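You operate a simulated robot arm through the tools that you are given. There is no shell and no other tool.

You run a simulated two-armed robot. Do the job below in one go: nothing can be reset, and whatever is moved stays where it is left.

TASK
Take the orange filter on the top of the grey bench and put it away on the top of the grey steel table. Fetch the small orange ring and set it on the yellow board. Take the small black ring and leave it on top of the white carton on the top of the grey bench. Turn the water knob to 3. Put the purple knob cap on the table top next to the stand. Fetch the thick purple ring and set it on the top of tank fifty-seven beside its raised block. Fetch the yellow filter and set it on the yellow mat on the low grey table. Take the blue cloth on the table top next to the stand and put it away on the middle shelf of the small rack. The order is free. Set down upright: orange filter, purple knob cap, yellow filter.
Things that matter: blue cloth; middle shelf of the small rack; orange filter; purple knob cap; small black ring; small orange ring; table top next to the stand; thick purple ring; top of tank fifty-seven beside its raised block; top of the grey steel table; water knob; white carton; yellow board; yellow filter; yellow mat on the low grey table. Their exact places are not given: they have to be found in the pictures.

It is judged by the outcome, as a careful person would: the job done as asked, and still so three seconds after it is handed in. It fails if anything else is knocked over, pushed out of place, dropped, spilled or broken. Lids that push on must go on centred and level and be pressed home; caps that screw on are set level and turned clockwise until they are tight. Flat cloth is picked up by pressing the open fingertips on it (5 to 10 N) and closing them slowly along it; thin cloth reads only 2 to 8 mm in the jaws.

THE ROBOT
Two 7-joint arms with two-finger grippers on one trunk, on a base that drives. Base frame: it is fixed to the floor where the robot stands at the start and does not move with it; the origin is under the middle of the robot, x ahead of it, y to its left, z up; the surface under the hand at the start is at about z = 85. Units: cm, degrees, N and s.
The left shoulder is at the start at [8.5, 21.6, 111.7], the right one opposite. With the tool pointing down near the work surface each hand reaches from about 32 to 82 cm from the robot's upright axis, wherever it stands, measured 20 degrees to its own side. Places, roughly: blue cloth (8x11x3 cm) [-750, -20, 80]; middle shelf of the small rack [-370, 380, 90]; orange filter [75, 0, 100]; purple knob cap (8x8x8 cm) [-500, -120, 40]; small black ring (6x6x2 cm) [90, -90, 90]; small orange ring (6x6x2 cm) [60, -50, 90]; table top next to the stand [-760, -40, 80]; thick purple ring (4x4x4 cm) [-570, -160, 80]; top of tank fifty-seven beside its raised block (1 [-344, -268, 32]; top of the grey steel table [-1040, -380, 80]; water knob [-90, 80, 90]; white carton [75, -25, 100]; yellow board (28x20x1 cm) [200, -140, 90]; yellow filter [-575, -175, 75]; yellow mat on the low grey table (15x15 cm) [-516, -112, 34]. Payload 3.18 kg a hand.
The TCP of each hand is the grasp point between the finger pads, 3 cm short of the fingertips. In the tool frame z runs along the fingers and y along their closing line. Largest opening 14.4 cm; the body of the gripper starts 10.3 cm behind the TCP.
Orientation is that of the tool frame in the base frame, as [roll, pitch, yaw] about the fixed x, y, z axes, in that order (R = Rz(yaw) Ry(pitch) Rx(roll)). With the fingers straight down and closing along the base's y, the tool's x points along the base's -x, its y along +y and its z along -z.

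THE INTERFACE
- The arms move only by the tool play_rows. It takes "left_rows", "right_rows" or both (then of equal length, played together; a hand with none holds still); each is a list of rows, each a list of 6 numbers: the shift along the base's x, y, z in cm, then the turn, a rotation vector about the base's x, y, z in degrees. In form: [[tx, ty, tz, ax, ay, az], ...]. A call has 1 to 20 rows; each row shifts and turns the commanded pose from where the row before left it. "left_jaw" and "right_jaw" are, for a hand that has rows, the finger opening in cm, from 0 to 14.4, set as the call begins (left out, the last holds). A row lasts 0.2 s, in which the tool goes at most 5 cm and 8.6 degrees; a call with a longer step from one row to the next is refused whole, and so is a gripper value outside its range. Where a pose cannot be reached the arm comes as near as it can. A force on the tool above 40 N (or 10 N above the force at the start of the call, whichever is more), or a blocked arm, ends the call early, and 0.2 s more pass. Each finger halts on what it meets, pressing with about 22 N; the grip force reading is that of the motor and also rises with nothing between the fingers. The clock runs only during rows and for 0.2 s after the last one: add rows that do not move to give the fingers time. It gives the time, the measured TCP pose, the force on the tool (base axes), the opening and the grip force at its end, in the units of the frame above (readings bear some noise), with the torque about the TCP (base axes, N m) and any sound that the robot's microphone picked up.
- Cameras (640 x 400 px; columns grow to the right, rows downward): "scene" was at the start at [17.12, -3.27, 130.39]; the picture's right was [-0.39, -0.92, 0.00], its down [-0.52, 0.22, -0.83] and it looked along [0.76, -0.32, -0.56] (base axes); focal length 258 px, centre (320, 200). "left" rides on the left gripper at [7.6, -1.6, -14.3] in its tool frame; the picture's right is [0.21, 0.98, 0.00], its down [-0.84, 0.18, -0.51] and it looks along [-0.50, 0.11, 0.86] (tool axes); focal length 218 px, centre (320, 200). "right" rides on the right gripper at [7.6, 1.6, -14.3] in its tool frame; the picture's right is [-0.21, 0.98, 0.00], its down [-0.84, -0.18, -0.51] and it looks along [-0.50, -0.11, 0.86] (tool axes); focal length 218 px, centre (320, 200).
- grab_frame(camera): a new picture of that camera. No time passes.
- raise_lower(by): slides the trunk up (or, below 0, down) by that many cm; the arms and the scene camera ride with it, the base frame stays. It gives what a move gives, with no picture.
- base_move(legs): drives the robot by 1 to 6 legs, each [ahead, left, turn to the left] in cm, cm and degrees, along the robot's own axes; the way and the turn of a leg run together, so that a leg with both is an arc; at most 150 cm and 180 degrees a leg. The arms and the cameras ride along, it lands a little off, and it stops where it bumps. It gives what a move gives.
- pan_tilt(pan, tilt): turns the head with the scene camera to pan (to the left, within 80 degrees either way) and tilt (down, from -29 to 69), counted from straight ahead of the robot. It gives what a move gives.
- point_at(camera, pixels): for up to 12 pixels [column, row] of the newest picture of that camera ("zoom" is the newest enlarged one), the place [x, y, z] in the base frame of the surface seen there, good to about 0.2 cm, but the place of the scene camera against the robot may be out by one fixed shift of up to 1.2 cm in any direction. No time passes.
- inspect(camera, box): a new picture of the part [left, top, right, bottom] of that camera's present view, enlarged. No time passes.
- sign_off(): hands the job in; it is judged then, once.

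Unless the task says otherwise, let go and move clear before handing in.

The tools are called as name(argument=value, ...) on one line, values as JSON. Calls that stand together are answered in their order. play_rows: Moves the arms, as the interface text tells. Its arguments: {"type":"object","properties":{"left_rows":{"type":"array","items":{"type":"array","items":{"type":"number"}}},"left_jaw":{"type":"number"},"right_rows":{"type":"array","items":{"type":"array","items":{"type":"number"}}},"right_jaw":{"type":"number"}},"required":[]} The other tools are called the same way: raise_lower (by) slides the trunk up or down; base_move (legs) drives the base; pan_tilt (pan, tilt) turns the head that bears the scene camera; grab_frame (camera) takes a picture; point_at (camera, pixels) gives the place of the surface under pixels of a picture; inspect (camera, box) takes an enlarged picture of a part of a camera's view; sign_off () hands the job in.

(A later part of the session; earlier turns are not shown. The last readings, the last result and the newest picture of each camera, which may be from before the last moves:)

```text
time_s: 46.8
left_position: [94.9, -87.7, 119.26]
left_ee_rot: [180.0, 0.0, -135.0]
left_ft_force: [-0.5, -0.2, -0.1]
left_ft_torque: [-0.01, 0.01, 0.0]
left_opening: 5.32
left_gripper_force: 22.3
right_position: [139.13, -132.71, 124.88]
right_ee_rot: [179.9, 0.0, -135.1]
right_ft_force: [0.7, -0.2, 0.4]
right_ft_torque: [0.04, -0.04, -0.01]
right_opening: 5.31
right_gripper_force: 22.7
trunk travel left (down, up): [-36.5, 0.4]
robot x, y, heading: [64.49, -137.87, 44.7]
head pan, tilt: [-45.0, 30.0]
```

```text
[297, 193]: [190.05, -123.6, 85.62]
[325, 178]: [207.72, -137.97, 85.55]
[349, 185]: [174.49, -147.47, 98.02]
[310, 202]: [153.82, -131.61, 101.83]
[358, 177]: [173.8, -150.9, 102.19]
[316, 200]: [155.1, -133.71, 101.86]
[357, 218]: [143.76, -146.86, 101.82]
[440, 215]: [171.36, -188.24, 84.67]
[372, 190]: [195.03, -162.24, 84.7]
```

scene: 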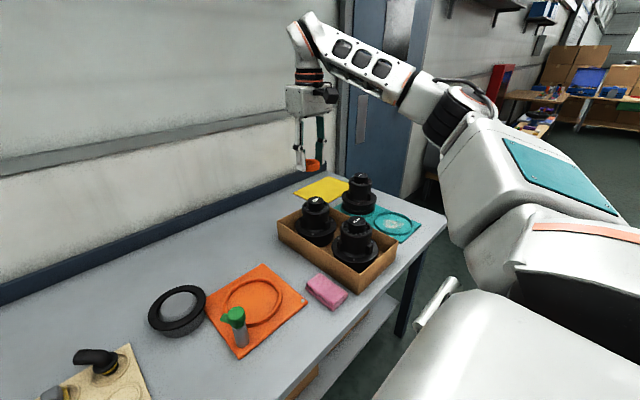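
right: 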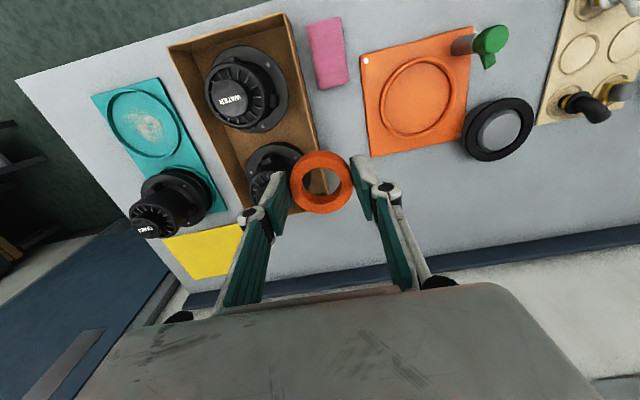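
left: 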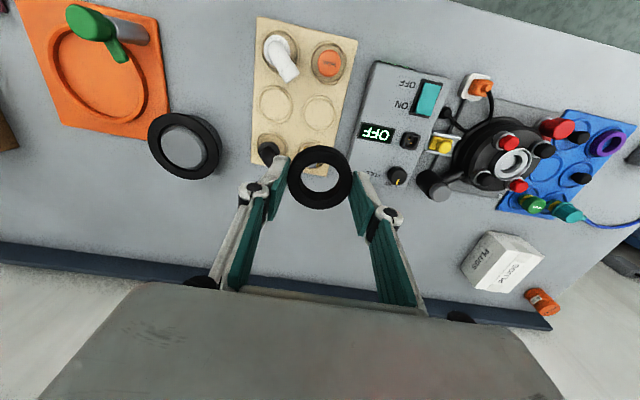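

The bench's far end is at s≈255 (corner (169,-191)), so the yellow board may be easier to reach from that end. I will look at the space beyond it.

point_at(camera="right", pixels=[[10, 160], [20, 165], [5, 250], [10, 125], [60, 150], [100, 300], [30, 260]])

pan_tilt(pan=-60, tilt=15)

grab_frame(camera="scene")

inspect(camera="scene", box=[200, 80, 420, 300])

```text
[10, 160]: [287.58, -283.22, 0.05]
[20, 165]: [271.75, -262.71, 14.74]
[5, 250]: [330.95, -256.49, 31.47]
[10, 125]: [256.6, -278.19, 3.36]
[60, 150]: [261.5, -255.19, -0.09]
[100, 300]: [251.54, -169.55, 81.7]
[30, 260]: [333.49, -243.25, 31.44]
```

```text
time_s: 47.5
left_position: [94.95, -87.88, 119.37]
left_ee_rot: [-180.0, 0.1, -135.0]
left_ft_force: [0.4, -0.2, 0.2]
left_ft_torque: [-0.02, -0.02, 0.02]
left_opening: 5.32
left_gripper_force: 21.8
right_position: [139.15, -132.66, 124.81]
right_ee_rot: [-180.0, 0.0, -135.2]
right_ft_force: [-0.2, 0.0, -0.4]
right_ft_torque: [-0.01, 0.0, -0.03]
right_opening: 5.32
right_gripper_force: 21.8
trunk travel left (down, up): [-36.5, 0.4]
robot x, y, heading: [64.22, -137.94, 45.2]
head pan, tilt: [-60.0, 15.0]
```

```text
taken
```

scene: 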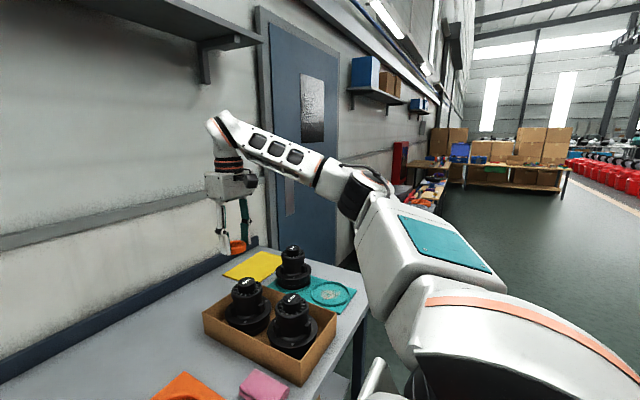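

```text
1.82 times, centred on (310, 190) of scene
```

zoom: 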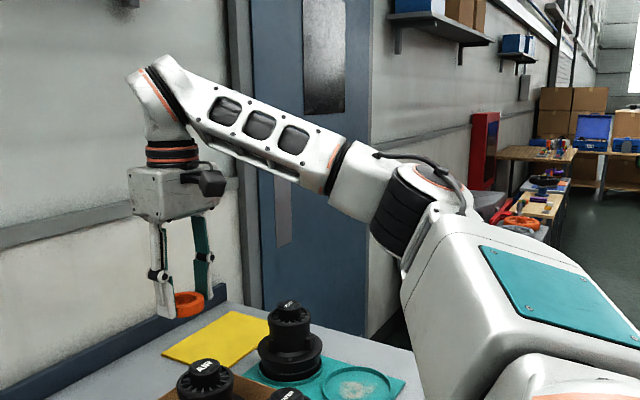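

The gap beyond the bench is free: the next table starts at s≈378. I will measure my right elbow's reach to judge the wall clearance there.

point_at(camera="scene", pixels=[[360, 190], [385, 180], [345, 220], [400, 215], [440, 240], [430, 330], [330, 175], [240, 140], [215, 125], [330, 100], [100, 150], [480, 360]])

```text
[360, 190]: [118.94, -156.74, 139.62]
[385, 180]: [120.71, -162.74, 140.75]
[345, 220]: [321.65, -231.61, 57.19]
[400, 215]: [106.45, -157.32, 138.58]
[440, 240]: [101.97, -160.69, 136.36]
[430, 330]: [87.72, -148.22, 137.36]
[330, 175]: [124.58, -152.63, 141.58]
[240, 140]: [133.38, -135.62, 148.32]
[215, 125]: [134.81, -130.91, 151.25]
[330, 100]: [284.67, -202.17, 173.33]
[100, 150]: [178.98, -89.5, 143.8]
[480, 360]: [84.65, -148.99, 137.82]
```

The elbow would come close to the wall from the bench end, so I will work from the front instead. I slide right about 63 cm and then look at the bench's lower shelf to see how near I can drive.

base_move(legs=[[0, -63, 0]])

pan_tilt(pan=0, tilt=50)

grab_frame(camera="scene")

```text
time_s: 53.5
left_position: [139.84, -133.18, 119.34]
left_ee_rot: [179.9, 0.1, -135.6]
left_ft_force: [0.3, -0.1, -0.2]
left_ft_torque: [0.02, -0.02, -0.02]
left_opening: 5.34
left_gripper_force: 22.4
right_position: [183.63, -178.44, 124.87]
right_ee_rot: [180.0, 0.0, -135.6]
right_ft_force: [0.7, -0.1, -0.4]
right_ft_torque: [-0.01, 0.0, 0.03]
right_opening: 5.35
right_gripper_force: 22.0
trunk travel left (down, up): [-36.5, 0.4]
robot x, y, heading: [109.26, -183.13, 44.6]
head pan, tilt: [-60.0, 15.0]
```

```text
time_s: 54.8
left_position: [139.95, -133.04, 119.42]
left_ee_rot: [180.0, 0.0, -135.5]
left_ft_force: [1.2, 0.6, -0.2]
left_ft_torque: [-0.01, 0.02, 0.0]
left_opening: 5.35
left_gripper_force: 21.5
right_position: [183.73, -178.45, 124.95]
right_ee_rot: [180.0, 0.1, -135.6]
right_ft_force: [0.5, 0.0, 0.5]
right_ft_torque: [0.0, -0.02, 0.01]
right_opening: 5.34
right_gripper_force: 21.9
trunk travel left (down, up): [-36.5, 0.4]
robot x, y, heading: [108.88, -183.39, 44.5]
head pan, tilt: [0.0, 50.0]
```

```text
taken
```

scene: 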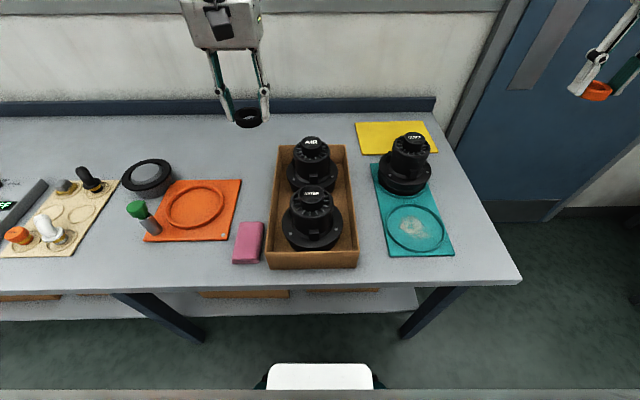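

Now the base front is visible at (320,365), with the shelf edge at (300,312) and the yellow board at (395,137). I will measure all of these.

point_at(camera="scene", pixels=[[320, 366], [260, 382], [300, 314], [400, 310], [425, 325], [320, 288], [357, 123], [424, 121], [437, 150], [364, 150], [395, 127], [412, 137]])

```text
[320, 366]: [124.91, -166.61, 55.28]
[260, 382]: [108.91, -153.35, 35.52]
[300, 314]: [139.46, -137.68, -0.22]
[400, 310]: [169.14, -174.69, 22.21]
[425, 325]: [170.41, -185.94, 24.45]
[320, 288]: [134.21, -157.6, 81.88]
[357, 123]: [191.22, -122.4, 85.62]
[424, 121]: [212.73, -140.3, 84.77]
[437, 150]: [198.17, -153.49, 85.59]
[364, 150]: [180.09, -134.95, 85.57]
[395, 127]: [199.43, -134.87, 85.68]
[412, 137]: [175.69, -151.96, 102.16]
```

The shelf edge is at n≈-4 and my base front is at n≈-29.5, low enough to go under the bench top. I will drive 14 cm closer.

base_move(legs=[[14, 0, 0.5]])

grab_frame(camera="right")

grab_frame(camera="scene")

```text
time_s: 56.2
left_position: [149.45, -122.96, 119.22]
left_ee_rot: [180.0, 0.0, -135.0]
left_ft_force: [0.5, 0.0, 0.4]
left_ft_torque: [-0.02, 0.05, -0.01]
left_opening: 5.34
left_gripper_force: 22.5
right_position: [193.62, -167.78, 124.73]
right_ee_rot: [179.9, -0.1, -135.1]
right_ft_force: [0.5, 0.0, -1.0]
right_ft_torque: [-0.03, 0.0, 0.03]
right_opening: 5.33
right_gripper_force: 22.0
trunk travel left (down, up): [-36.5, 0.4]
robot x, y, heading: [118.94, -173.17, 45.1]
head pan, tilt: [0.0, 50.0]
```

```text
taken
```

right: 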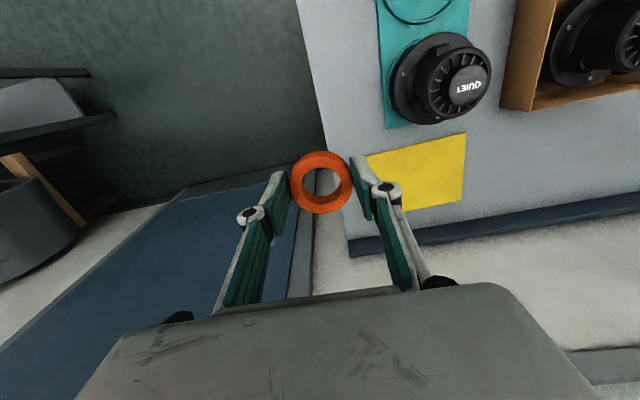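

```text
taken
```

scene: 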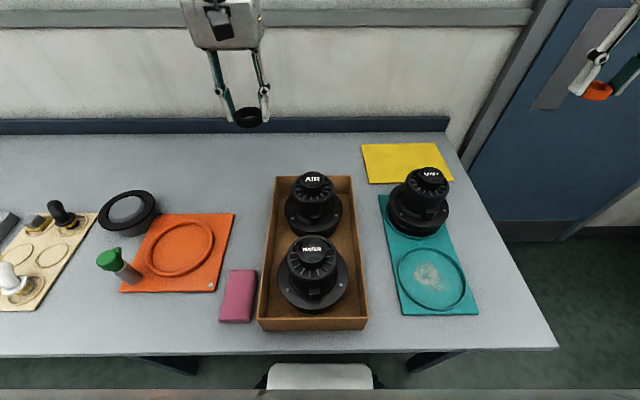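

The right camera now sees the board at (420,170) and the hood's knob at (467,85). I will measure both with that camera for an exact target.

point_at(camera="right", pixels=[[371, 158], [463, 137], [460, 199], [415, 206], [420, 172], [432, 150], [440, 122], [468, 85], [395, 70], [360, 240]])

```text
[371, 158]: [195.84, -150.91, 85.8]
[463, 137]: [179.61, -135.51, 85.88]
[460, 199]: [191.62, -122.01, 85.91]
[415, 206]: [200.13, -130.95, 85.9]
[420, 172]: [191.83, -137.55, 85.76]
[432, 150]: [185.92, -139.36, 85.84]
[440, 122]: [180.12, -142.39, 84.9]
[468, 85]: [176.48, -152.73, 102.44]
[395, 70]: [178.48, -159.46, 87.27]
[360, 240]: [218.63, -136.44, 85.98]
```

The board spans s 222–245 and n 31–49, and I aim at (192.3,-138.6). I move the right hand over it while staying high.

play_rows(right_rows=[[-0.19, 4.17, -1, 0, 0, 0], [-0.19, 4.17, -1, 0, 0, 0], [-0.19, 4.17, -1, 0, 0, 0], [-0.19, 4.17, -1, 0, 0, 0], [-0.19, 4.17, -1, 0, 0, 0], [-0.19, 4.17, -1, 0, 0, 0], [-0.19, 4.17, -1, 0, 0, 0], [0, 0, -4, 0, 0, 0], [0, 0, -4, 0, 0, 0], [0, 0, 0, 0, 0, 0]])

grab_frame(camera="right")

pan_tilt(pan=-25, tilt=35)

grab_frame(camera="scene")

```text
time_s: 58.4
left_position: [149.32, -123.05, 119.24]
left_ee_rot: [179.9, 0.0, -135.0]
left_ft_force: [0.9, 0.2, 0.5]
left_ft_torque: [0.04, 0.01, 0.0]
left_opening: 5.32
left_gripper_force: 22.0
right_position: [191.98, -140.63, 110.64]
right_ee_rot: [-179.9, -0.3, -135.2]
right_ft_force: [0.3, 0.0, 0.4]
right_ft_torque: [0.03, 0.02, -0.04]
right_opening: 5.32
right_gripper_force: 22.1
right hand out of reach, approached as far as the arm can: row 7, 8, 9
trunk travel left (down, up): [-36.5, 0.4]
robot x, y, heading: [118.73, -172.94, 45.1]
head pan, tilt: [0.0, 50.0]
```

```text
taken
```

right: 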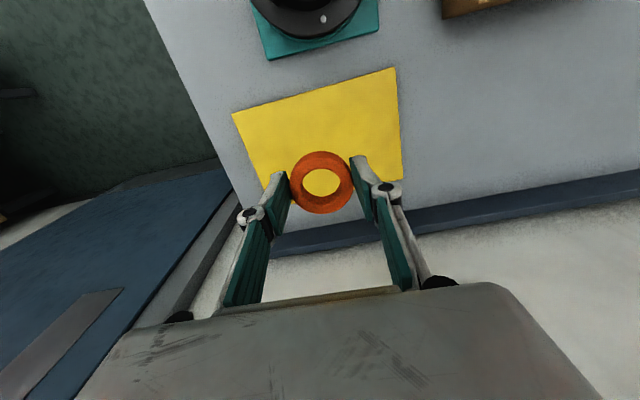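

```text
time_s: 59.3
left_position: [149.38, -122.98, 119.28]
left_ee_rot: [-180.0, 0.1, -135.0]
left_ft_force: [0.6, -0.8, 0.1]
left_ft_torque: [0.01, 0.0, 0.01]
left_opening: 5.33
left_gripper_force: 21.6
right_position: [192.05, -140.73, 110.61]
right_ee_rot: [-180.0, -0.2, -135.2]
right_ft_force: [-0.4, -0.5, -1.6]
right_ft_torque: [-0.01, -0.01, 0.0]
right_opening: 5.34
right_gripper_force: 21.8
trunk travel left (down, up): [-36.5, 0.4]
robot x, y, heading: [118.49, -173.05, 45.0]
head pan, tilt: [-25.0, 35.0]
```

```text
taken
```

scene: 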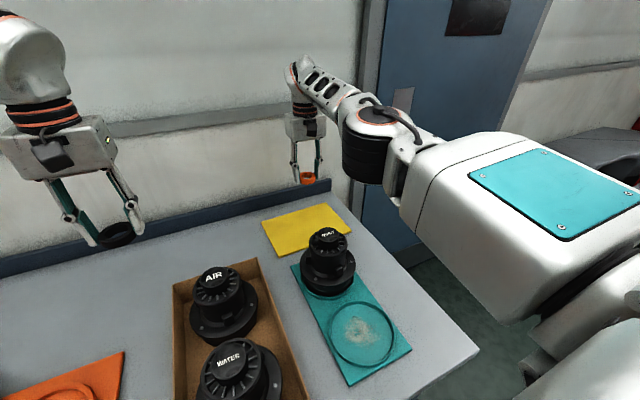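

The arm saturates at (192.0,-140.6), n≈36, which is already over the board. I will raise the left hand for clearance and lower the trunk so the right arm gains reach.

play_rows(left_rows=[[0, 0, 4, 0, 0, 0], [0, 0, 4, 0, 0, 0], [0, 0, 2, 0, 0, 0], [0, 0, 0, 0, 0, 0]])

raise_lower(by=-12)

play_rows(right_rows=[[0, 0, 0, 0, 0, 0], [0, 0, 0, 0, 0, 0]])

grab_frame(camera="right")

```text
time_s: 60.3
left_position: [149.25, -123.07, 129.27]
left_ee_rot: [-180.0, -0.1, -135.0]
left_ft_force: [-0.1, -0.6, 0.9]
left_ft_torque: [0.0, 0.02, 0.01]
left_opening: 5.32
left_gripper_force: 22.2
right_position: [192.01, -140.7, 110.53]
right_ee_rot: [179.9, -0.2, -135.1]
right_ft_force: [0.5, -0.1, -0.7]
right_ft_torque: [-0.04, 0.0, -0.03]
right_opening: 5.34
right_gripper_force: 22.4
trunk travel left (down, up): [-36.5, 0.4]
robot x, y, heading: [119.03, -173.11, 45.0]
head pan, tilt: [-25.0, 35.0]
```

```text
time_s: 61.8
left_position: [149.15, -123.19, 117.52]
left_ee_rot: [-180.0, 0.2, -135.1]
left_ft_force: [0.0, -0.3, 0.1]
left_ft_torque: [0.01, -0.04, 0.01]
left_opening: 5.35
left_gripper_force: 22.0
right_position: [192.25, -140.52, 94.14]
right_ee_rot: [180.0, -3.9, -135.1]
right_ft_force: [-0.6, 0.1, -1.2]
right_ft_torque: [0.01, 0.01, 0.01]
right_opening: 5.33
right_gripper_force: 22.1
trunk travel left (down, up): [-24.5, 12.4]
robot x, y, heading: [119.03, -172.92, 45.2]
head pan, tilt: [-25.0, 35.0]
```

```text
time_s: 62.4
left_position: [149.31, -123.09, 117.35]
left_ee_rot: [180.0, 0.0, -135.1]
left_ft_force: [0.1, -0.2, 0.0]
left_ft_torque: [-0.01, -0.01, -0.02]
left_opening: 5.34
left_gripper_force: 22.2
right_position: [192.23, -140.51, 93.96]
right_ee_rot: [179.8, -3.9, -135.1]
right_ft_force: [-0.1, -0.5, -0.4]
right_ft_torque: [0.02, 0.04, 0.0]
right_opening: 5.35
right_gripper_force: 21.5
trunk travel left (down, up): [-24.5, 12.4]
robot x, y, heading: [119.09, -173.4, 45.0]
head pan, tilt: [-25.0, 35.0]
```

```text
taken
```

right: 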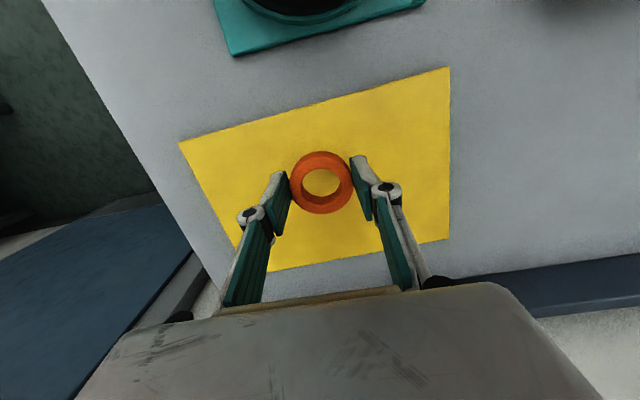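

The ring is over the middle of the yellow board at z 94, with about 4° of tilt from the reach limit. I ease back slightly and lower in small steps.

play_rows(right_rows=[[-0.6, -0.6, -0.5, 0, 0, 0], [-0.4, -0.4, -0.5, 0, 0, 0], [0, 0, 0, 0, 0, 0]])

```text
time_s: 63.2
left_position: [149.28, -123.04, 117.27]
left_ee_rot: [180.0, 0.1, -135.0]
left_ft_force: [0.3, -0.2, -0.5]
left_ft_torque: [-0.02, 0.0, -0.01]
left_opening: 5.32
left_gripper_force: 21.9
right_position: [192.13, -140.73, 92.86]
right_ee_rot: [180.0, -4.2, -135.1]
right_ft_force: [0.0, 1.0, 0.1]
right_ft_torque: [-0.02, 0.02, 0.0]
right_opening: 5.33
right_gripper_force: 21.5
right hand out of reach, approached as far as the arm can: row 1, 2
trunk travel left (down, up): [-24.5, 12.4]
robot x, y, heading: [118.68, -172.87, 45.3]
head pan, tilt: [-25.0, 35.0]
```

play_rows(right_rows=[[-0.5, -0.5, 0, 0, 0, 0], [-0.5, -0.5, 0, 0, 0, 0], [0, 0, 0, 0, 0, 0]])

```text
time_s: 64.0
left_position: [149.35, -122.94, 117.28]
left_ee_rot: [-180.0, 0.1, -135.0]
left_ft_force: [0.3, -0.8, 0.2]
left_ft_torque: [-0.02, -0.04, 0.01]
left_opening: 5.33
left_gripper_force: 21.5
right_position: [192.24, -140.63, 92.94]
right_ee_rot: [-180.0, -4.0, -135.0]
right_ft_force: [0.6, 1.0, -0.4]
right_ft_torque: [0.0, 0.01, -0.01]
right_opening: 5.33
right_gripper_force: 22.4
right hand out of reach, approached as far as the arm can: row 1, 2
trunk travel left (down, up): [-24.5, 12.4]
robot x, y, heading: [118.96, -172.96, 45.0]
head pan, tilt: [-25.0, 35.0]
```

play_rows(right_rows=[[-0.7, -0.7, 0, 0, 0, 0], [-0.7, -0.7, 0, 0, 0, 0], [0, 0, 0, 0, 0, 0]])

```text
time_s: 64.8
left_position: [149.41, -123.05, 117.25]
left_ee_rot: [179.9, 0.0, -135.1]
left_ft_force: [-0.1, 0.3, -0.4]
left_ft_torque: [0.01, 0.0, 0.02]
left_opening: 5.33
left_gripper_force: 21.8
right_position: [192.15, -140.6, 92.87]
right_ee_rot: [-180.0, -4.0, -135.1]
right_ft_force: [-0.2, 0.5, -1.0]
right_ft_torque: [-0.01, 0.0, -0.01]
right_opening: 5.32
right_gripper_force: 22.3
right hand out of reach, approached as far as the arm can: row 1, 2
trunk travel left (down, up): [-24.5, 12.4]
robot x, y, heading: [119.26, -173.48, 44.9]
head pan, tilt: [-25.0, 35.0]
```

The hand is not following small pull-backs, so I will test an upward and backward step to see how it responds.

play_rows(right_rows=[[-1.0, -1.0, 2, 0, 0, 0], [-1, -1, 2, 0, 0, 0], [0, 0, 0, 0, 0, 0]])

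```text
time_s: 65.6
left_position: [149.45, -123.0, 117.24]
left_ee_rot: [180.0, 0.1, -135.0]
left_ft_force: [-0.3, 0.4, 0.4]
left_ft_torque: [0.01, 0.02, -0.02]
left_opening: 5.33
left_gripper_force: 21.5
right_position: [191.96, -140.7, 97.07]
right_ee_rot: [-180.0, -4.2, -135.2]
right_ft_force: [-0.8, 0.2, 0.1]
right_ft_torque: [0.02, 0.01, -0.02]
right_opening: 5.34
right_gripper_force: 22.2
right hand out of reach, approached as far as the arm can: row 1, 2
trunk travel left (down, up): [-24.5, 12.4]
robot x, y, heading: [118.98, -173.22, 45.0]
head pan, tilt: [-25.0, 35.0]
```

Height commands are followed while the radial direction is stuck near full stretch, and the position over the board (n≈36.4) is good. I restore the commanded position and lower toward the board.

play_rows(right_rows=[[1.0, 1.0, -1.5, 0, 0, 0], [1, 1, -1.5, 0, 0, 0], [1, 1, -1, 0, 0, 0], [1, 1, -1, 0, 0, 0], [0, 0, 0, 0, 0, 0]])

grab_frame(camera="right")

```text
time_s: 66.8
left_position: [149.34, -122.91, 117.34]
left_ee_rot: [180.0, 0.0, -135.0]
left_ft_force: [0.4, -0.1, -0.9]
left_ft_torque: [0.03, 0.02, 0.0]
left_opening: 5.31
left_gripper_force: 22.1
right_position: [191.28, -139.52, 93.86]
right_ee_rot: [-180.0, -3.8, -135.1]
right_ft_force: [0.1, 0.0, 1.1]
right_ft_torque: [-0.02, 0.0, 0.0]
right_opening: 5.32
right_gripper_force: 22.4
right hand out of reach, approached as far as the arm can: row 1, 2, 3, 4
trunk travel left (down, up): [-24.5, 12.4]
robot x, y, heading: [118.91, -172.95, 45.2]
head pan, tilt: [-25.0, 35.0]
```

```text
taken
```

right: 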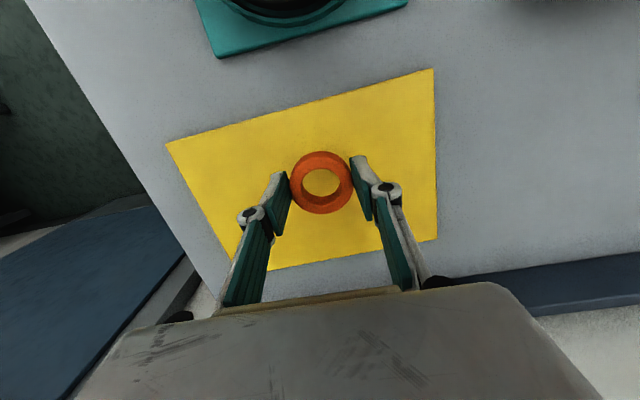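

play_rows(right_rows=[[0, 0, -1, 0, 0, 0], [0, 0, -1, 0, 0, 0], [0, 0, 0, 0, 0, 0]])

```text
time_s: 67.6
left_position: [149.36, -123.06, 117.39]
left_ee_rot: [-180.0, 0.0, -135.0]
left_ft_force: [0.3, 0.0, -0.1]
left_ft_torque: [0.0, -0.01, 0.0]
left_opening: 5.36
left_gripper_force: 22.4
right_position: [191.45, -139.34, 91.97]
right_ee_rot: [-179.9, -3.8, -135.2]
right_ft_force: [-0.4, 0.1, -0.2]
right_ft_torque: [0.01, 0.02, -0.01]
right_opening: 5.31
right_gripper_force: 22.0
trunk travel left (down, up): [-24.5, 12.4]
robot x, y, heading: [119.14, -173.03, 45.1]
head pan, tilt: [-25.0, 35.0]
```

play_rows(right_rows=[[-0.2, -0.2, -0.7, 0, 0, 0], [0, 0, -0.7, 0, 0, 0], [0, 0, -0.4, 0, 0, 0], [0, 0, 0, 0, 0, 0]])

inspect(camera="right", box=[220, 100, 420, 260])

```text
time_s: 68.6
left_position: [149.23, -122.94, 117.27]
left_ee_rot: [179.9, 0.0, -135.0]
left_ft_force: [0.7, 0.7, -0.1]
left_ft_torque: [0.01, -0.01, -0.01]
left_opening: 5.33
left_gripper_force: 21.8
right_position: [191.19, -139.54, 90.12]
right_ee_rot: [-180.0, -4.0, -135.1]
right_ft_force: [0.2, -0.2, -0.7]
right_ft_torque: [0.0, 0.0, 0.01]
right_opening: 5.34
right_gripper_force: 21.4
trunk travel left (down, up): [-24.5, 12.4]
robot x, y, heading: [118.72, -173.01, 44.8]
head pan, tilt: [-25.0, 35.0]
```

```text
2.50 times, centred on (320, 180) of right
```

zoom: 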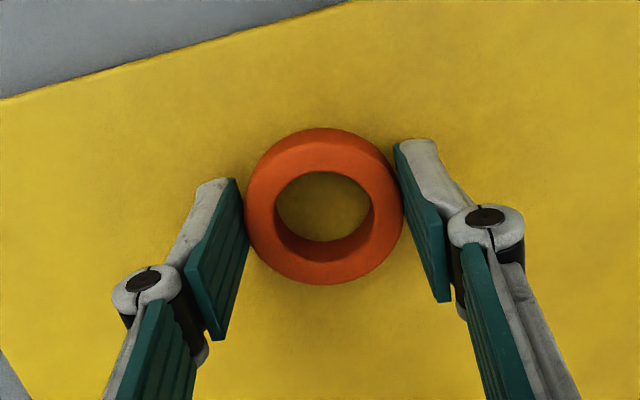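

The ring hovers about 0.3 cm over the board with no contact yet. I lower in tiny steps until the force rises.

play_rows(right_rows=[[0, 0, -0.2, 0, 0, 0], [0, 0, -0.15, 0, 0, 0], [0, 0, 0, 0, 0, 0]])

```text
time_s: 69.4
left_position: [149.32, -123.1, 117.32]
left_ee_rot: [-180.0, 0.0, -135.0]
left_ft_force: [-0.6, 0.3, -0.8]
left_ft_torque: [0.01, 0.01, 0.01]
left_opening: 5.3
left_gripper_force: 22.0
right_position: [191.34, -139.55, 89.78]
right_ee_rot: [180.0, -4.0, -135.1]
right_ft_force: [-0.2, 0.2, -1.6]
right_ft_torque: [-0.04, -0.02, 0.01]
right_opening: 5.32
right_gripper_force: 21.6
trunk travel left (down, up): [-24.5, 12.4]
robot x, y, heading: [119.09, -173.01, 45.1]
head pan, tilt: [-25.0, 35.0]
```

play_rows(right_rows=[[0, 0, -0.15, 0, 0, 0], [0, 0, -0.1, 0, 0, 0], [0, 0, 0, 0, 0, 0]])

```text
time_s: 70.2
left_position: [149.24, -123.05, 117.41]
left_ee_rot: [180.0, 0.1, -135.0]
left_ft_force: [0.1, 0.0, -0.4]
left_ft_torque: [-0.01, -0.01, 0.0]
left_opening: 5.33
left_gripper_force: 21.9
right_position: [191.31, -139.61, 89.56]
right_ee_rot: [-180.0, -3.9, -135.1]
right_ft_force: [0.2, 0.4, 4.2]
right_ft_torque: [0.12, -0.09, 0.03]
right_opening: 5.33
right_gripper_force: 21.3
trunk travel left (down, up): [-24.5, 12.4]
robot x, y, heading: [119.27, -173.08, 44.9]
head pan, tilt: [-25.0, 35.0]
```

Contact shows as 4.2 N upward at z 89.56. I open the jaws and lift straight up.

play_rows(right_rows=[[0, 0, 0, 0, 0, 0], [0, 0, 0, 0, 0, 0], [0, 0, 0, 0, 0, 0]], right_jaw=7.6)

play_rows(right_rows=[[0, 0, 1.5, 0, 0, 0], [0, 0, 2, 0, 0, 0], [0, 0, 3, 0, 0, 0], [0, 0, 3, 0, 0, 0], [0, 0, 3, 0, 0, 0], [0, 0, 0, 0, 0, 0]])

grab_frame(camera="right")

```text
time_s: 71.0
left_position: [149.35, -123.02, 117.27]
left_ee_rot: [-179.9, 0.0, -134.9]
left_ft_force: [-0.3, 0.3, -0.3]
left_ft_torque: [-0.02, -0.01, 0.01]
left_opening: 5.32
left_gripper_force: 22.2
right_position: [191.32, -139.66, 89.5]
right_ee_rot: [180.0, -4.0, -135.1]
right_ft_force: [-0.7, -0.1, -0.4]
right_ft_torque: [-0.01, 0.0, -0.01]
right_opening: 7.58
right_gripper_force: 0.1
trunk travel left (down, up): [-24.5, 12.4]
robot x, y, heading: [119.01, -173.13, 45.0]
head pan, tilt: [-25.0, 35.0]
```

```text
time_s: 72.4
left_position: [149.5, -123.04, 117.27]
left_ee_rot: [180.0, -0.1, -135.0]
left_ft_force: [0.6, -0.4, 0.0]
left_ft_torque: [0.0, 0.05, 0.0]
left_opening: 5.33
left_gripper_force: 22.1
right_position: [190.5, -139.72, 102.27]
right_ee_rot: [179.9, -4.1, -135.1]
right_ft_force: [0.8, 0.2, 0.0]
right_ft_torque: [0.0, 0.02, -0.01]
right_opening: 7.6
right_gripper_force: 0.0
right hand out of reach, approached as far as the arm can: row 5
trunk travel left (down, up): [-24.5, 12.4]
robot x, y, heading: [118.9, -172.78, 45.0]
head pan, tilt: [-25.0, 35.0]
```

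```text
taken
```

right: 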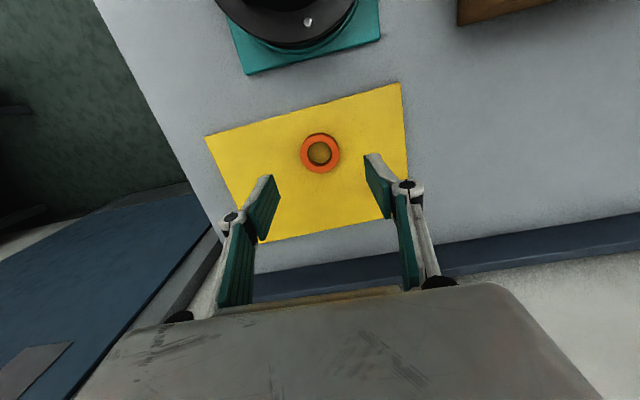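

The orange ring lies flat on the yellow board at (320,153). I raise the trunk, draw the right hand back and straighten its tilt.

raise_lower(by=12)

play_rows(right_rows=[[-1.5, -1.5, 1, 0, 0, 0], [-3, -3, 1, 0.9, -0.9, 0], [-3, -3, 1, 1, -1, 0], [-3, -3, 1, 0.9, -0.9, 0], [-3, -3, 1, 0, 0, 0], [0, 0, 0, 0, 0, 0]], right_jaw=10)

grab_frame(camera="scene")

```text
time_s: 73.9
left_position: [149.34, -123.07, 129.27]
left_ee_rot: [-180.0, 0.0, -135.0]
left_ft_force: [-0.8, -0.3, 0.9]
left_ft_torque: [-0.02, 0.01, -0.01]
left_opening: 5.36
left_gripper_force: 21.5
right_position: [189.9, -140.13, 119.34]
right_ee_rot: [180.0, 0.2, -135.1]
right_ft_force: [0.7, -0.8, -0.8]
right_ft_torque: [0.0, 0.0, -0.01]
right_opening: 7.63
right_gripper_force: 0.0
trunk travel left (down, up): [-36.5, 0.4]
robot x, y, heading: [118.75, -173.08, 45.1]
head pan, tilt: [-25.0, 35.0]
```

```text
time_s: 75.3
left_position: [149.26, -122.95, 129.22]
left_ee_rot: [-180.0, 0.1, -135.0]
left_ft_force: [0.2, -0.5, -0.7]
left_ft_torque: [0.01, 0.0, 0.01]
left_opening: 5.34
left_gripper_force: 21.7
right_position: [176.45, -153.92, 124.4]
right_ee_rot: [-180.0, 4.1, -135.1]
right_ft_force: [-0.3, 0.6, 0.9]
right_ft_torque: [0.0, -0.01, -0.01]
right_opening: 10.0
right_gripper_force: 0.0
trunk travel left (down, up): [-36.5, 0.4]
robot x, y, heading: [119.04, -173.35, 45.1]
head pan, tilt: [-25.0, 35.0]
```

```text
taken
```

scene: 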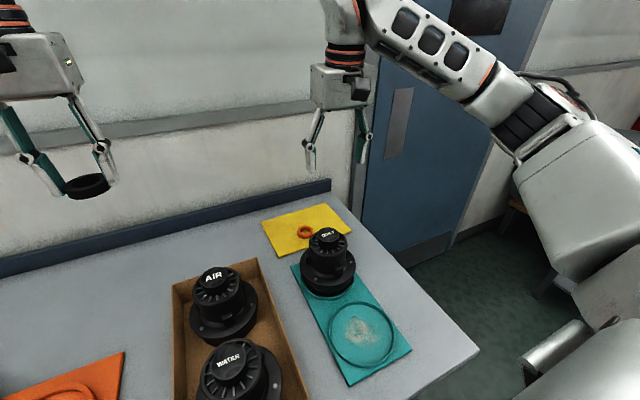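

The orange ring is placed at (305,231). I straighten the right hand and drive back along the bench toward the carton.

play_rows(right_rows=[[0, 0, 0, -1.4, 1.4, 0], [0, 0, 0, -1.4, 1.4, 0], [0, 0, 0, 0, 0, 0]])

base_move(legs=[[-14, 0, 0], [0, 114, 0]])

pan_tilt(pan=10, tilt=45)

grab_frame(camera="scene")

grab_frame(camera="left")

```text
time_s: 76.1
left_position: [149.44, -122.99, 129.32]
left_ee_rot: [180.0, 0.0, -134.9]
left_ft_force: [0.3, -0.3, -1.0]
left_ft_torque: [-0.01, 0.01, -0.01]
left_opening: 5.34
left_gripper_force: 22.4
right_position: [176.48, -153.86, 124.51]
right_ee_rot: [180.0, 0.2, -135.1]
right_ft_force: [-0.2, -0.7, -0.1]
right_ft_torque: [-0.01, 0.01, 0.02]
right_opening: 9.96
right_gripper_force: 0.1
trunk travel left (down, up): [-36.5, 0.4]
robot x, y, heading: [119.02, -172.87, 45.2]
head pan, tilt: [-25.0, 35.0]
```

```text
time_s: 87.2
left_position: [59.9, -52.62, 129.27]
left_ee_rot: [-180.0, 0.1, -135.4]
left_ft_force: [-0.7, -0.3, -0.5]
left_ft_torque: [0.02, 0.03, 0.02]
left_opening: 5.33
left_gripper_force: 21.7
right_position: [86.93, -83.32, 124.47]
right_ee_rot: [180.0, 0.2, -135.5]
right_ft_force: [0.3, -0.1, 0.6]
right_ft_torque: [0.0, 0.01, -0.03]
right_opening: 10.0
right_gripper_force: 0.1
trunk travel left (down, up): [-36.5, 0.4]
robot x, y, heading: [29.36, -102.28, 44.7]
head pan, tilt: [-25.0, 35.0]
```

```text
time_s: 88.2
left_position: [59.91, -52.58, 129.34]
left_ee_rot: [-180.0, -0.1, -135.3]
left_ft_force: [0.5, 0.1, -0.2]
left_ft_torque: [0.02, 0.01, 0.04]
left_opening: 5.32
left_gripper_force: 22.1
right_position: [86.92, -83.51, 124.41]
right_ee_rot: [179.9, 0.2, -135.4]
right_ft_force: [0.9, 0.4, 0.6]
right_ft_torque: [0.02, 0.02, -0.02]
right_opening: 9.99
right_gripper_force: 0.1
trunk travel left (down, up): [-36.5, 0.4]
robot x, y, heading: [29.6, -102.52, 44.5]
head pan, tilt: [10.0, 45.0]
```

```text
taken
```

scene: 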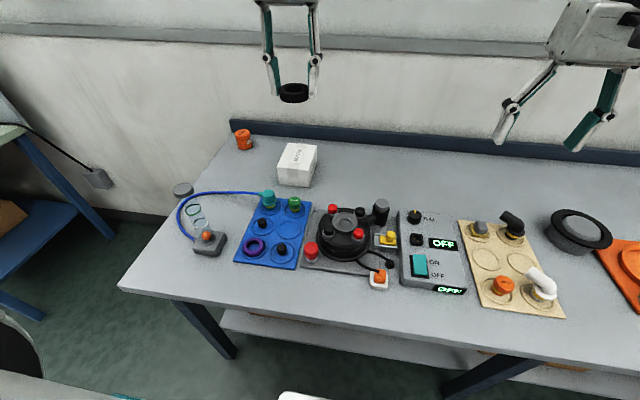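

```text
taken
```

left: 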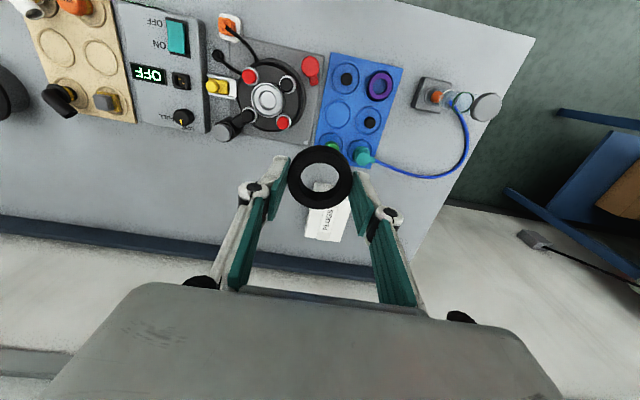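

The carton is at (297,163) and my base front is clear of both bench legs. I drive 10 cm ahead and measure the carton top.

point_at(camera="scene", pixels=[[205, 320], [230, 355], [470, 375], [300, 397], [285, 146], [314, 147], [280, 168], [310, 170], [297, 158], [244, 135]])

base_move(legs=[[10, 0, 0.4]])

grab_frame(camera="left")

```text
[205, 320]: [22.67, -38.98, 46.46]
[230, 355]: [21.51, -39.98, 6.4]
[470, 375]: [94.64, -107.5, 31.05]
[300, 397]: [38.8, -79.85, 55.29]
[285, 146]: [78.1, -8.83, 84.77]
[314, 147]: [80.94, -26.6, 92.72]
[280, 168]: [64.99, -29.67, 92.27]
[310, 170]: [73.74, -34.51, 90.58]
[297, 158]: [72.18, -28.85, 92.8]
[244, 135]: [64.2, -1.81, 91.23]
```

```text
time_s: 89.4
left_position: [66.57, -45.42, 129.35]
left_ee_rot: [179.9, 0.0, -134.9]
left_ft_force: [-0.4, 0.1, -0.1]
left_ft_torque: [0.01, -0.03, 0.02]
left_opening: 5.33
left_gripper_force: 22.5
right_position: [93.78, -76.13, 124.53]
right_ee_rot: [180.0, 0.1, -135.0]
right_ft_force: [0.9, 0.3, -0.5]
right_ft_torque: [0.02, 0.02, -0.01]
right_opening: 9.98
right_gripper_force: 0.1
trunk travel left (down, up): [-36.5, 0.4]
robot x, y, heading: [36.04, -95.42, 45.4]
head pan, tilt: [10.0, 45.0]
```

```text
taken
```

left: 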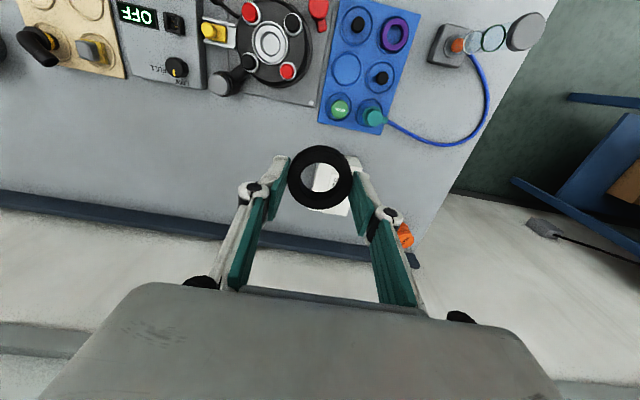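

The carton's top centre works out to about (72.7,-27.8) at z 92.8. I move the left hand over it.

play_rows(left_rows=[[1.22, 3.52, -2, 0, 0, 0], [1.22, 3.52, -2, 0, 0, 0], [1.22, 3.52, -3, 0, 0, 0], [1.22, 3.52, -3, 0, 0, 0], [1.22, 3.52, -3, 0, 0, 0], [0, 0, -4, 0, 0, 0], [0, 0, -4, 0, 0, 0], [0, 0, 0, 0, 0, 0]])

grab_frame(camera="left")

grab_frame(camera="scene")

```text
time_s: 91.2
left_position: [68.18, -39.34, 114.63]
left_ee_rot: [180.0, 0.1, -135.0]
left_ft_force: [0.4, -1.1, 0.5]
left_ft_torque: [0.0, -0.02, 0.01]
left_opening: 5.33
left_gripper_force: 21.7
left hand out of reach, approached as far as the arm can: row 1, 2, 3, 4, 5
right_position: [93.64, -76.18, 124.59]
right_ee_rot: [-180.0, 0.3, -135.0]
right_ft_force: [0.8, 0.3, -0.8]
right_ft_torque: [0.02, -0.02, -0.02]
right_opening: 9.98
right_gripper_force: 0.1
trunk travel left (down, up): [-36.5, 0.4]
robot x, y, heading: [36.22, -95.69, 45.1]
head pan, tilt: [10.0, 45.0]
```

```text
taken
```

left: 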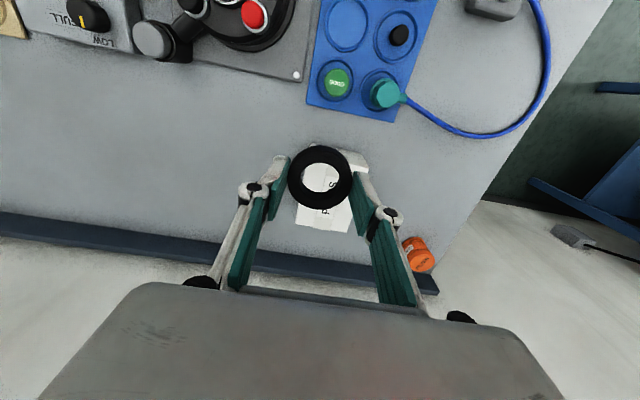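

```text
taken
```

scene: 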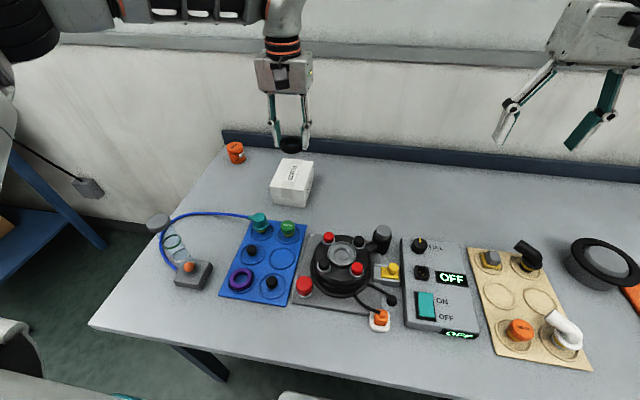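

At the higher level the arm ran out of reach at (68.2,-39.3). I will drive 3 cm nearer and lower the hand before reaching out further.

base_move(legs=[[3, 0, 0]])

play_rows(left_rows=[[0, 0, -4, 0, 0, 0], [0, 0, -4, 0, 0, 0], [0, 0, -2, 0, 0, 0], [0, 0, 0, 0, 0, 0]])

grab_frame(camera="left")

```text
time_s: 92.0
left_position: [70.38, -37.2, 114.55]
left_ee_rot: [180.0, 0.0, -135.0]
left_ft_force: [0.0, -0.1, -0.4]
left_ft_torque: [-0.02, 0.0, 0.03]
left_opening: 5.32
left_gripper_force: 22.3
right_position: [95.97, -74.0, 124.42]
right_ee_rot: [180.0, 0.2, -134.9]
right_ft_force: [-0.4, 0.0, -0.6]
right_ft_torque: [-0.02, 0.04, 0.04]
right_opening: 10.02
right_gripper_force: 0.0
trunk travel left (down, up): [-36.5, 0.4]
robot x, y, heading: [38.19, -93.69, 45.2]
head pan, tilt: [10.0, 45.0]
```

```text
time_s: 93.0
left_position: [70.19, -37.21, 104.71]
left_ee_rot: [-180.0, 0.0, -135.1]
left_ft_force: [-0.7, 0.7, -0.2]
left_ft_torque: [-0.03, 0.02, 0.02]
left_opening: 5.32
left_gripper_force: 21.9
right_position: [95.89, -73.99, 124.49]
right_ee_rot: [-180.0, 0.2, -135.0]
right_ft_force: [-0.2, -0.1, -0.2]
right_ft_torque: [0.01, 0.04, -0.01]
right_opening: 9.97
right_gripper_force: 0.1
trunk travel left (down, up): [-36.5, 0.4]
robot x, y, heading: [38.09, -93.52, 45.3]
head pan, tilt: [10.0, 45.0]
```

```text
taken
```

left: 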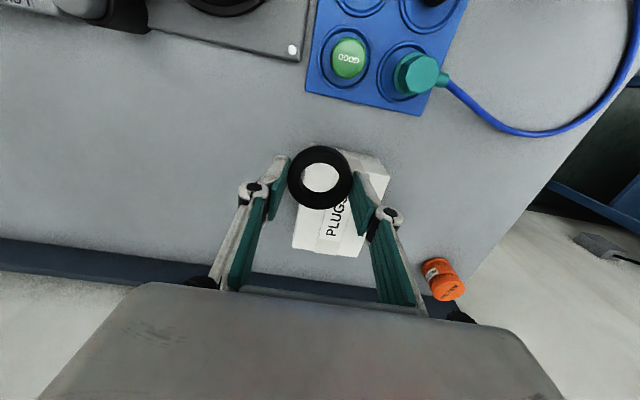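

The carton is at (340,210) in the left picture, beyond the ring. I will measure its top once more for the target.

point_at(camera="left", pixels=[[298, 242], [352, 254], [384, 182], [360, 160], [340, 230], [360, 182], [362, 230], [320, 178]])

```text
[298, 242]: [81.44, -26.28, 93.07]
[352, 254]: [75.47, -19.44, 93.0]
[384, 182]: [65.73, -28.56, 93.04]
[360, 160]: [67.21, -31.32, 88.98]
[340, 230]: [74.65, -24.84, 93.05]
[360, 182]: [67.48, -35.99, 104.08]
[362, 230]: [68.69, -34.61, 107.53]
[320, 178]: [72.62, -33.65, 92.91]
```

The top is centred at (73.5,-27.5) at z 93.05. I move to (73,-28.3) and lower to just above it.

play_rows(left_rows=[[0.93, 2.97, -1, 0, 0, 0], [0.93, 2.97, -1, 0, 0, 0], [0.93, 2.97, -1, 0, 0, 0], [0, 0, -2, 0, 0, 0], [0, 0, 0, 0, 0, 0]])

grab_frame(camera="left")

```text
time_s: 94.2
left_position: [72.39, -30.48, 100.29]
left_ee_rot: [-180.0, 0.0, -135.0]
left_ft_force: [0.0, 0.0, -0.7]
left_ft_torque: [0.03, 0.01, 0.0]
left_opening: 5.32
left_gripper_force: 22.1
left hand out of reach, approached as far as the arm can: row 3
right_position: [95.93, -74.16, 124.51]
right_ee_rot: [180.0, 0.3, -135.1]
right_ft_force: [-0.2, 0.2, 0.7]
right_ft_torque: [-0.02, 0.0, -0.03]
right_opening: 9.98
right_gripper_force: 0.0
trunk travel left (down, up): [-36.5, 0.4]
robot x, y, heading: [37.87, -93.36, 45.4]
head pan, tilt: [10.0, 45.0]
```

```text
taken
```

left: 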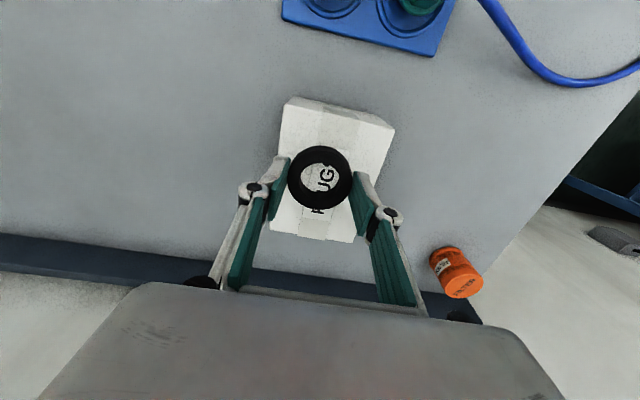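

The ring is over the carton but near its front edge. I lower 2 cm and reach 1.5 cm further.

play_rows(left_rows=[[0, 0, -1, 0, 0, 0], [0.3, 0.5, -1, 0, 0, 0], [0.3, 0.8, 0, 0, 0, 0], [0, 0, 0, 0, 0, 0]])

inspect(camera="left", box=[220, 80, 440, 260])

```text
time_s: 95.2
left_position: [72.84, -30.0, 98.4]
left_ee_rot: [179.9, -0.1, -135.0]
left_ft_force: [-0.1, 0.1, -0.2]
left_ft_torque: [0.01, 0.03, -0.02]
left_opening: 5.33
left_gripper_force: 21.6
left hand out of reach, approached as far as the arm can: row 3
right_position: [95.83, -74.08, 124.57]
right_ee_rot: [-180.0, 0.3, -135.1]
right_ft_force: [0.3, 0.1, 0.7]
right_ft_torque: [0.02, 0.05, -0.04]
right_opening: 9.98
right_gripper_force: 0.0
trunk travel left (down, up): [-36.5, 0.4]
robot x, y, heading: [38.38, -93.5, 45.3]
head pan, tilt: [10.0, 45.0]
```

```text
2.22 times, centred on (330, 170) of left
```

zoom: 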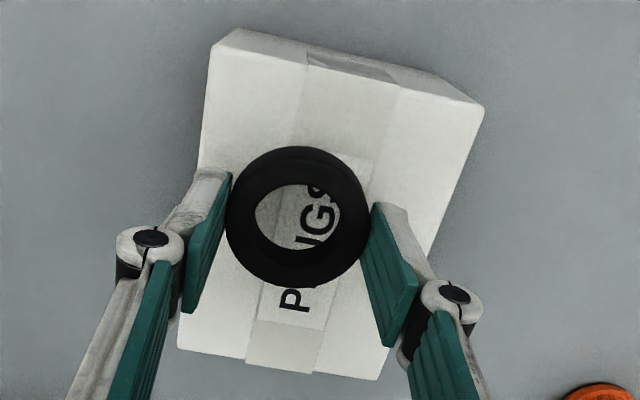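

The ring is well inside the top face. I lower slowly until contact.

play_rows(left_rows=[[0, 0, -0.7, 0, 0, 0], [0, 0, -0.5, 0, 0, 0], [0, 0, 0, 0, 0, 0]])

play_rows(left_rows=[[0, 0, -0.15, 0, 0, 0], [0, 0, -0.15, 0, 0, 0], [0, 0, 0, 0, 0, 0]])

```text
time_s: 96.0
left_position: [72.76, -29.79, 97.03]
left_ee_rot: [-180.0, 0.0, -135.1]
left_ft_force: [-0.6, -1.1, -0.3]
left_ft_torque: [-0.03, 0.0, 0.01]
left_opening: 5.3
left_gripper_force: 21.9
right_position: [95.82, -74.15, 124.5]
right_ee_rot: [180.0, 0.4, -135.1]
right_ft_force: [0.0, -0.2, -0.8]
right_ft_torque: [-0.01, 0.01, 0.02]
right_opening: 10.01
right_gripper_force: 0.0
trunk travel left (down, up): [-36.5, 0.4]
robot x, y, heading: [38.19, -93.44, 45.0]
head pan, tilt: [10.0, 45.0]
```

```text
time_s: 96.8
left_position: [72.73, -29.97, 96.71]
left_ee_rot: [-180.0, 0.0, -135.0]
left_ft_force: [-0.4, 0.7, -0.8]
left_ft_torque: [-0.02, -0.02, 0.0]
left_opening: 5.32
left_gripper_force: 21.9
right_position: [95.78, -74.05, 124.51]
right_ee_rot: [180.0, 0.3, -134.9]
right_ft_force: [-0.4, -0.6, -0.1]
right_ft_torque: [-0.01, 0.03, -0.01]
right_opening: 10.01
right_gripper_force: 0.0
trunk travel left (down, up): [-36.5, 0.4]
robot x, y, heading: [38.27, -93.26, 45.6]
head pan, tilt: [10.0, 45.0]
```

play_rows(left_rows=[[0, 0, -0.15, 0, 0, 0], [0, 0, -0.15, 0, 0, 0], [0, 0, 0, 0, 0, 0]])

```text
time_s: 97.6
left_position: [72.93, -29.99, 96.49]
left_ee_rot: [180.0, -0.1, -135.0]
left_ft_force: [0.5, -0.4, -0.2]
left_ft_torque: [-0.02, 0.0, 0.01]
left_opening: 5.34
left_gripper_force: 22.3
right_position: [95.81, -73.95, 124.52]
right_ee_rot: [180.0, 0.3, -135.1]
right_ft_force: [-0.2, -0.4, -0.3]
right_ft_torque: [0.03, 0.03, -0.04]
right_opening: 9.99
right_gripper_force: 0.0
trunk travel left (down, up): [-36.5, 0.4]
robot x, y, heading: [38.05, -93.72, 45.2]
head pan, tilt: [10.0, 45.0]
```

play_rows(left_rows=[[0, 0, -0.15, 0, 0, 0], [0, 0, -0.1, 0, 0, 0], [0, 0, 0, 0, 0, 0]])

inspect(camera="scene", box=[220, 90, 360, 220])

```text
time_s: 98.4
left_position: [72.83, -29.9, 96.29]
left_ee_rot: [179.9, 0.0, -134.9]
left_ft_force: [-2.8, 0.1, 9.8]
left_ft_torque: [-0.02, 0.08, 0.01]
left_opening: 5.36
left_gripper_force: 21.9
right_position: [95.61, -74.07, 124.58]
right_ee_rot: [-180.0, 0.3, -135.0]
right_ft_force: [0.5, 0.1, 0.1]
right_ft_torque: [0.01, -0.02, -0.01]
right_opening: 9.98
right_gripper_force: 0.0
trunk travel left (down, up): [-36.5, 0.4]
robot x, y, heading: [38.18, -93.36, 45.0]
head pan, tilt: [10.0, 45.0]
```

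```text
3.08 times, centred on (290, 155) of scene
```

zoom: 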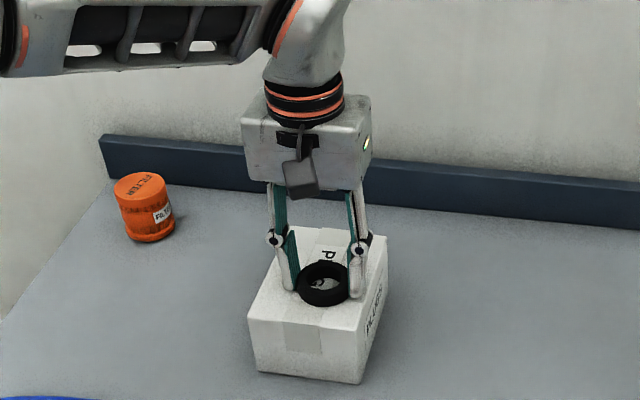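

Contact is firm at 9.8 N. I open and lift away.

play_rows(left_rows=[[0, 0, 0.1, 0, 0, 0], [0, 0, 0, 0, 0, 0], [0, 0, 0, 0, 0, 0]], left_jaw=7.4)

play_rows(left_rows=[[0, 0, 1.5, 0, 0, 0], [0, 0, 3, 0, 0, 0], [-1, -1, 4, 0, 0, 0], [-3, -3, 3, 0, 0, 0], [-3, -3, 3, 0, 0, 0], [-3, -3, 3, 0, 0, 0], [-3, -3, 3, 0, 0, 0], [0, 0, 0, 0, 0, 0]])

grab_frame(camera="scene")

```text
time_s: 99.2
left_position: [72.94, -30.03, 96.33]
left_ee_rot: [180.0, 0.0, -135.0]
left_ft_force: [-0.3, 0.3, 0.3]
left_ft_torque: [0.0, 0.02, -0.01]
left_opening: 7.39
left_gripper_force: 0.0
right_position: [95.78, -74.03, 124.41]
right_ee_rot: [180.0, 0.3, -134.9]
right_ft_force: [0.3, -0.4, 0.4]
right_ft_torque: [-0.02, 0.0, 0.01]
right_opening: 10.0
right_gripper_force: 0.0
trunk travel left (down, up): [-36.5, 0.4]
robot x, y, heading: [38.35, -93.64, 45.0]
head pan, tilt: [10.0, 45.0]
```

```text
refused: row 4 steps farther than a row can; nothing moved
```

```text
taken
```

scene: 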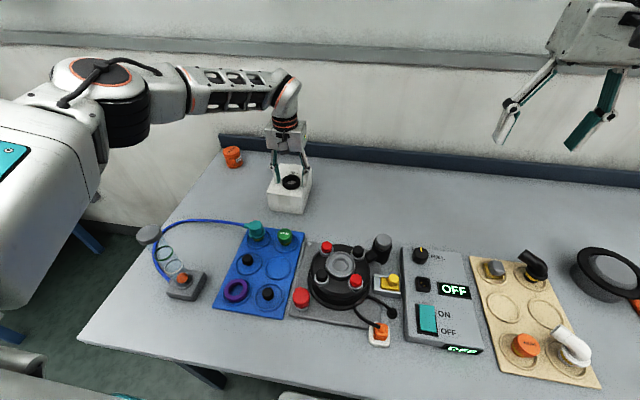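

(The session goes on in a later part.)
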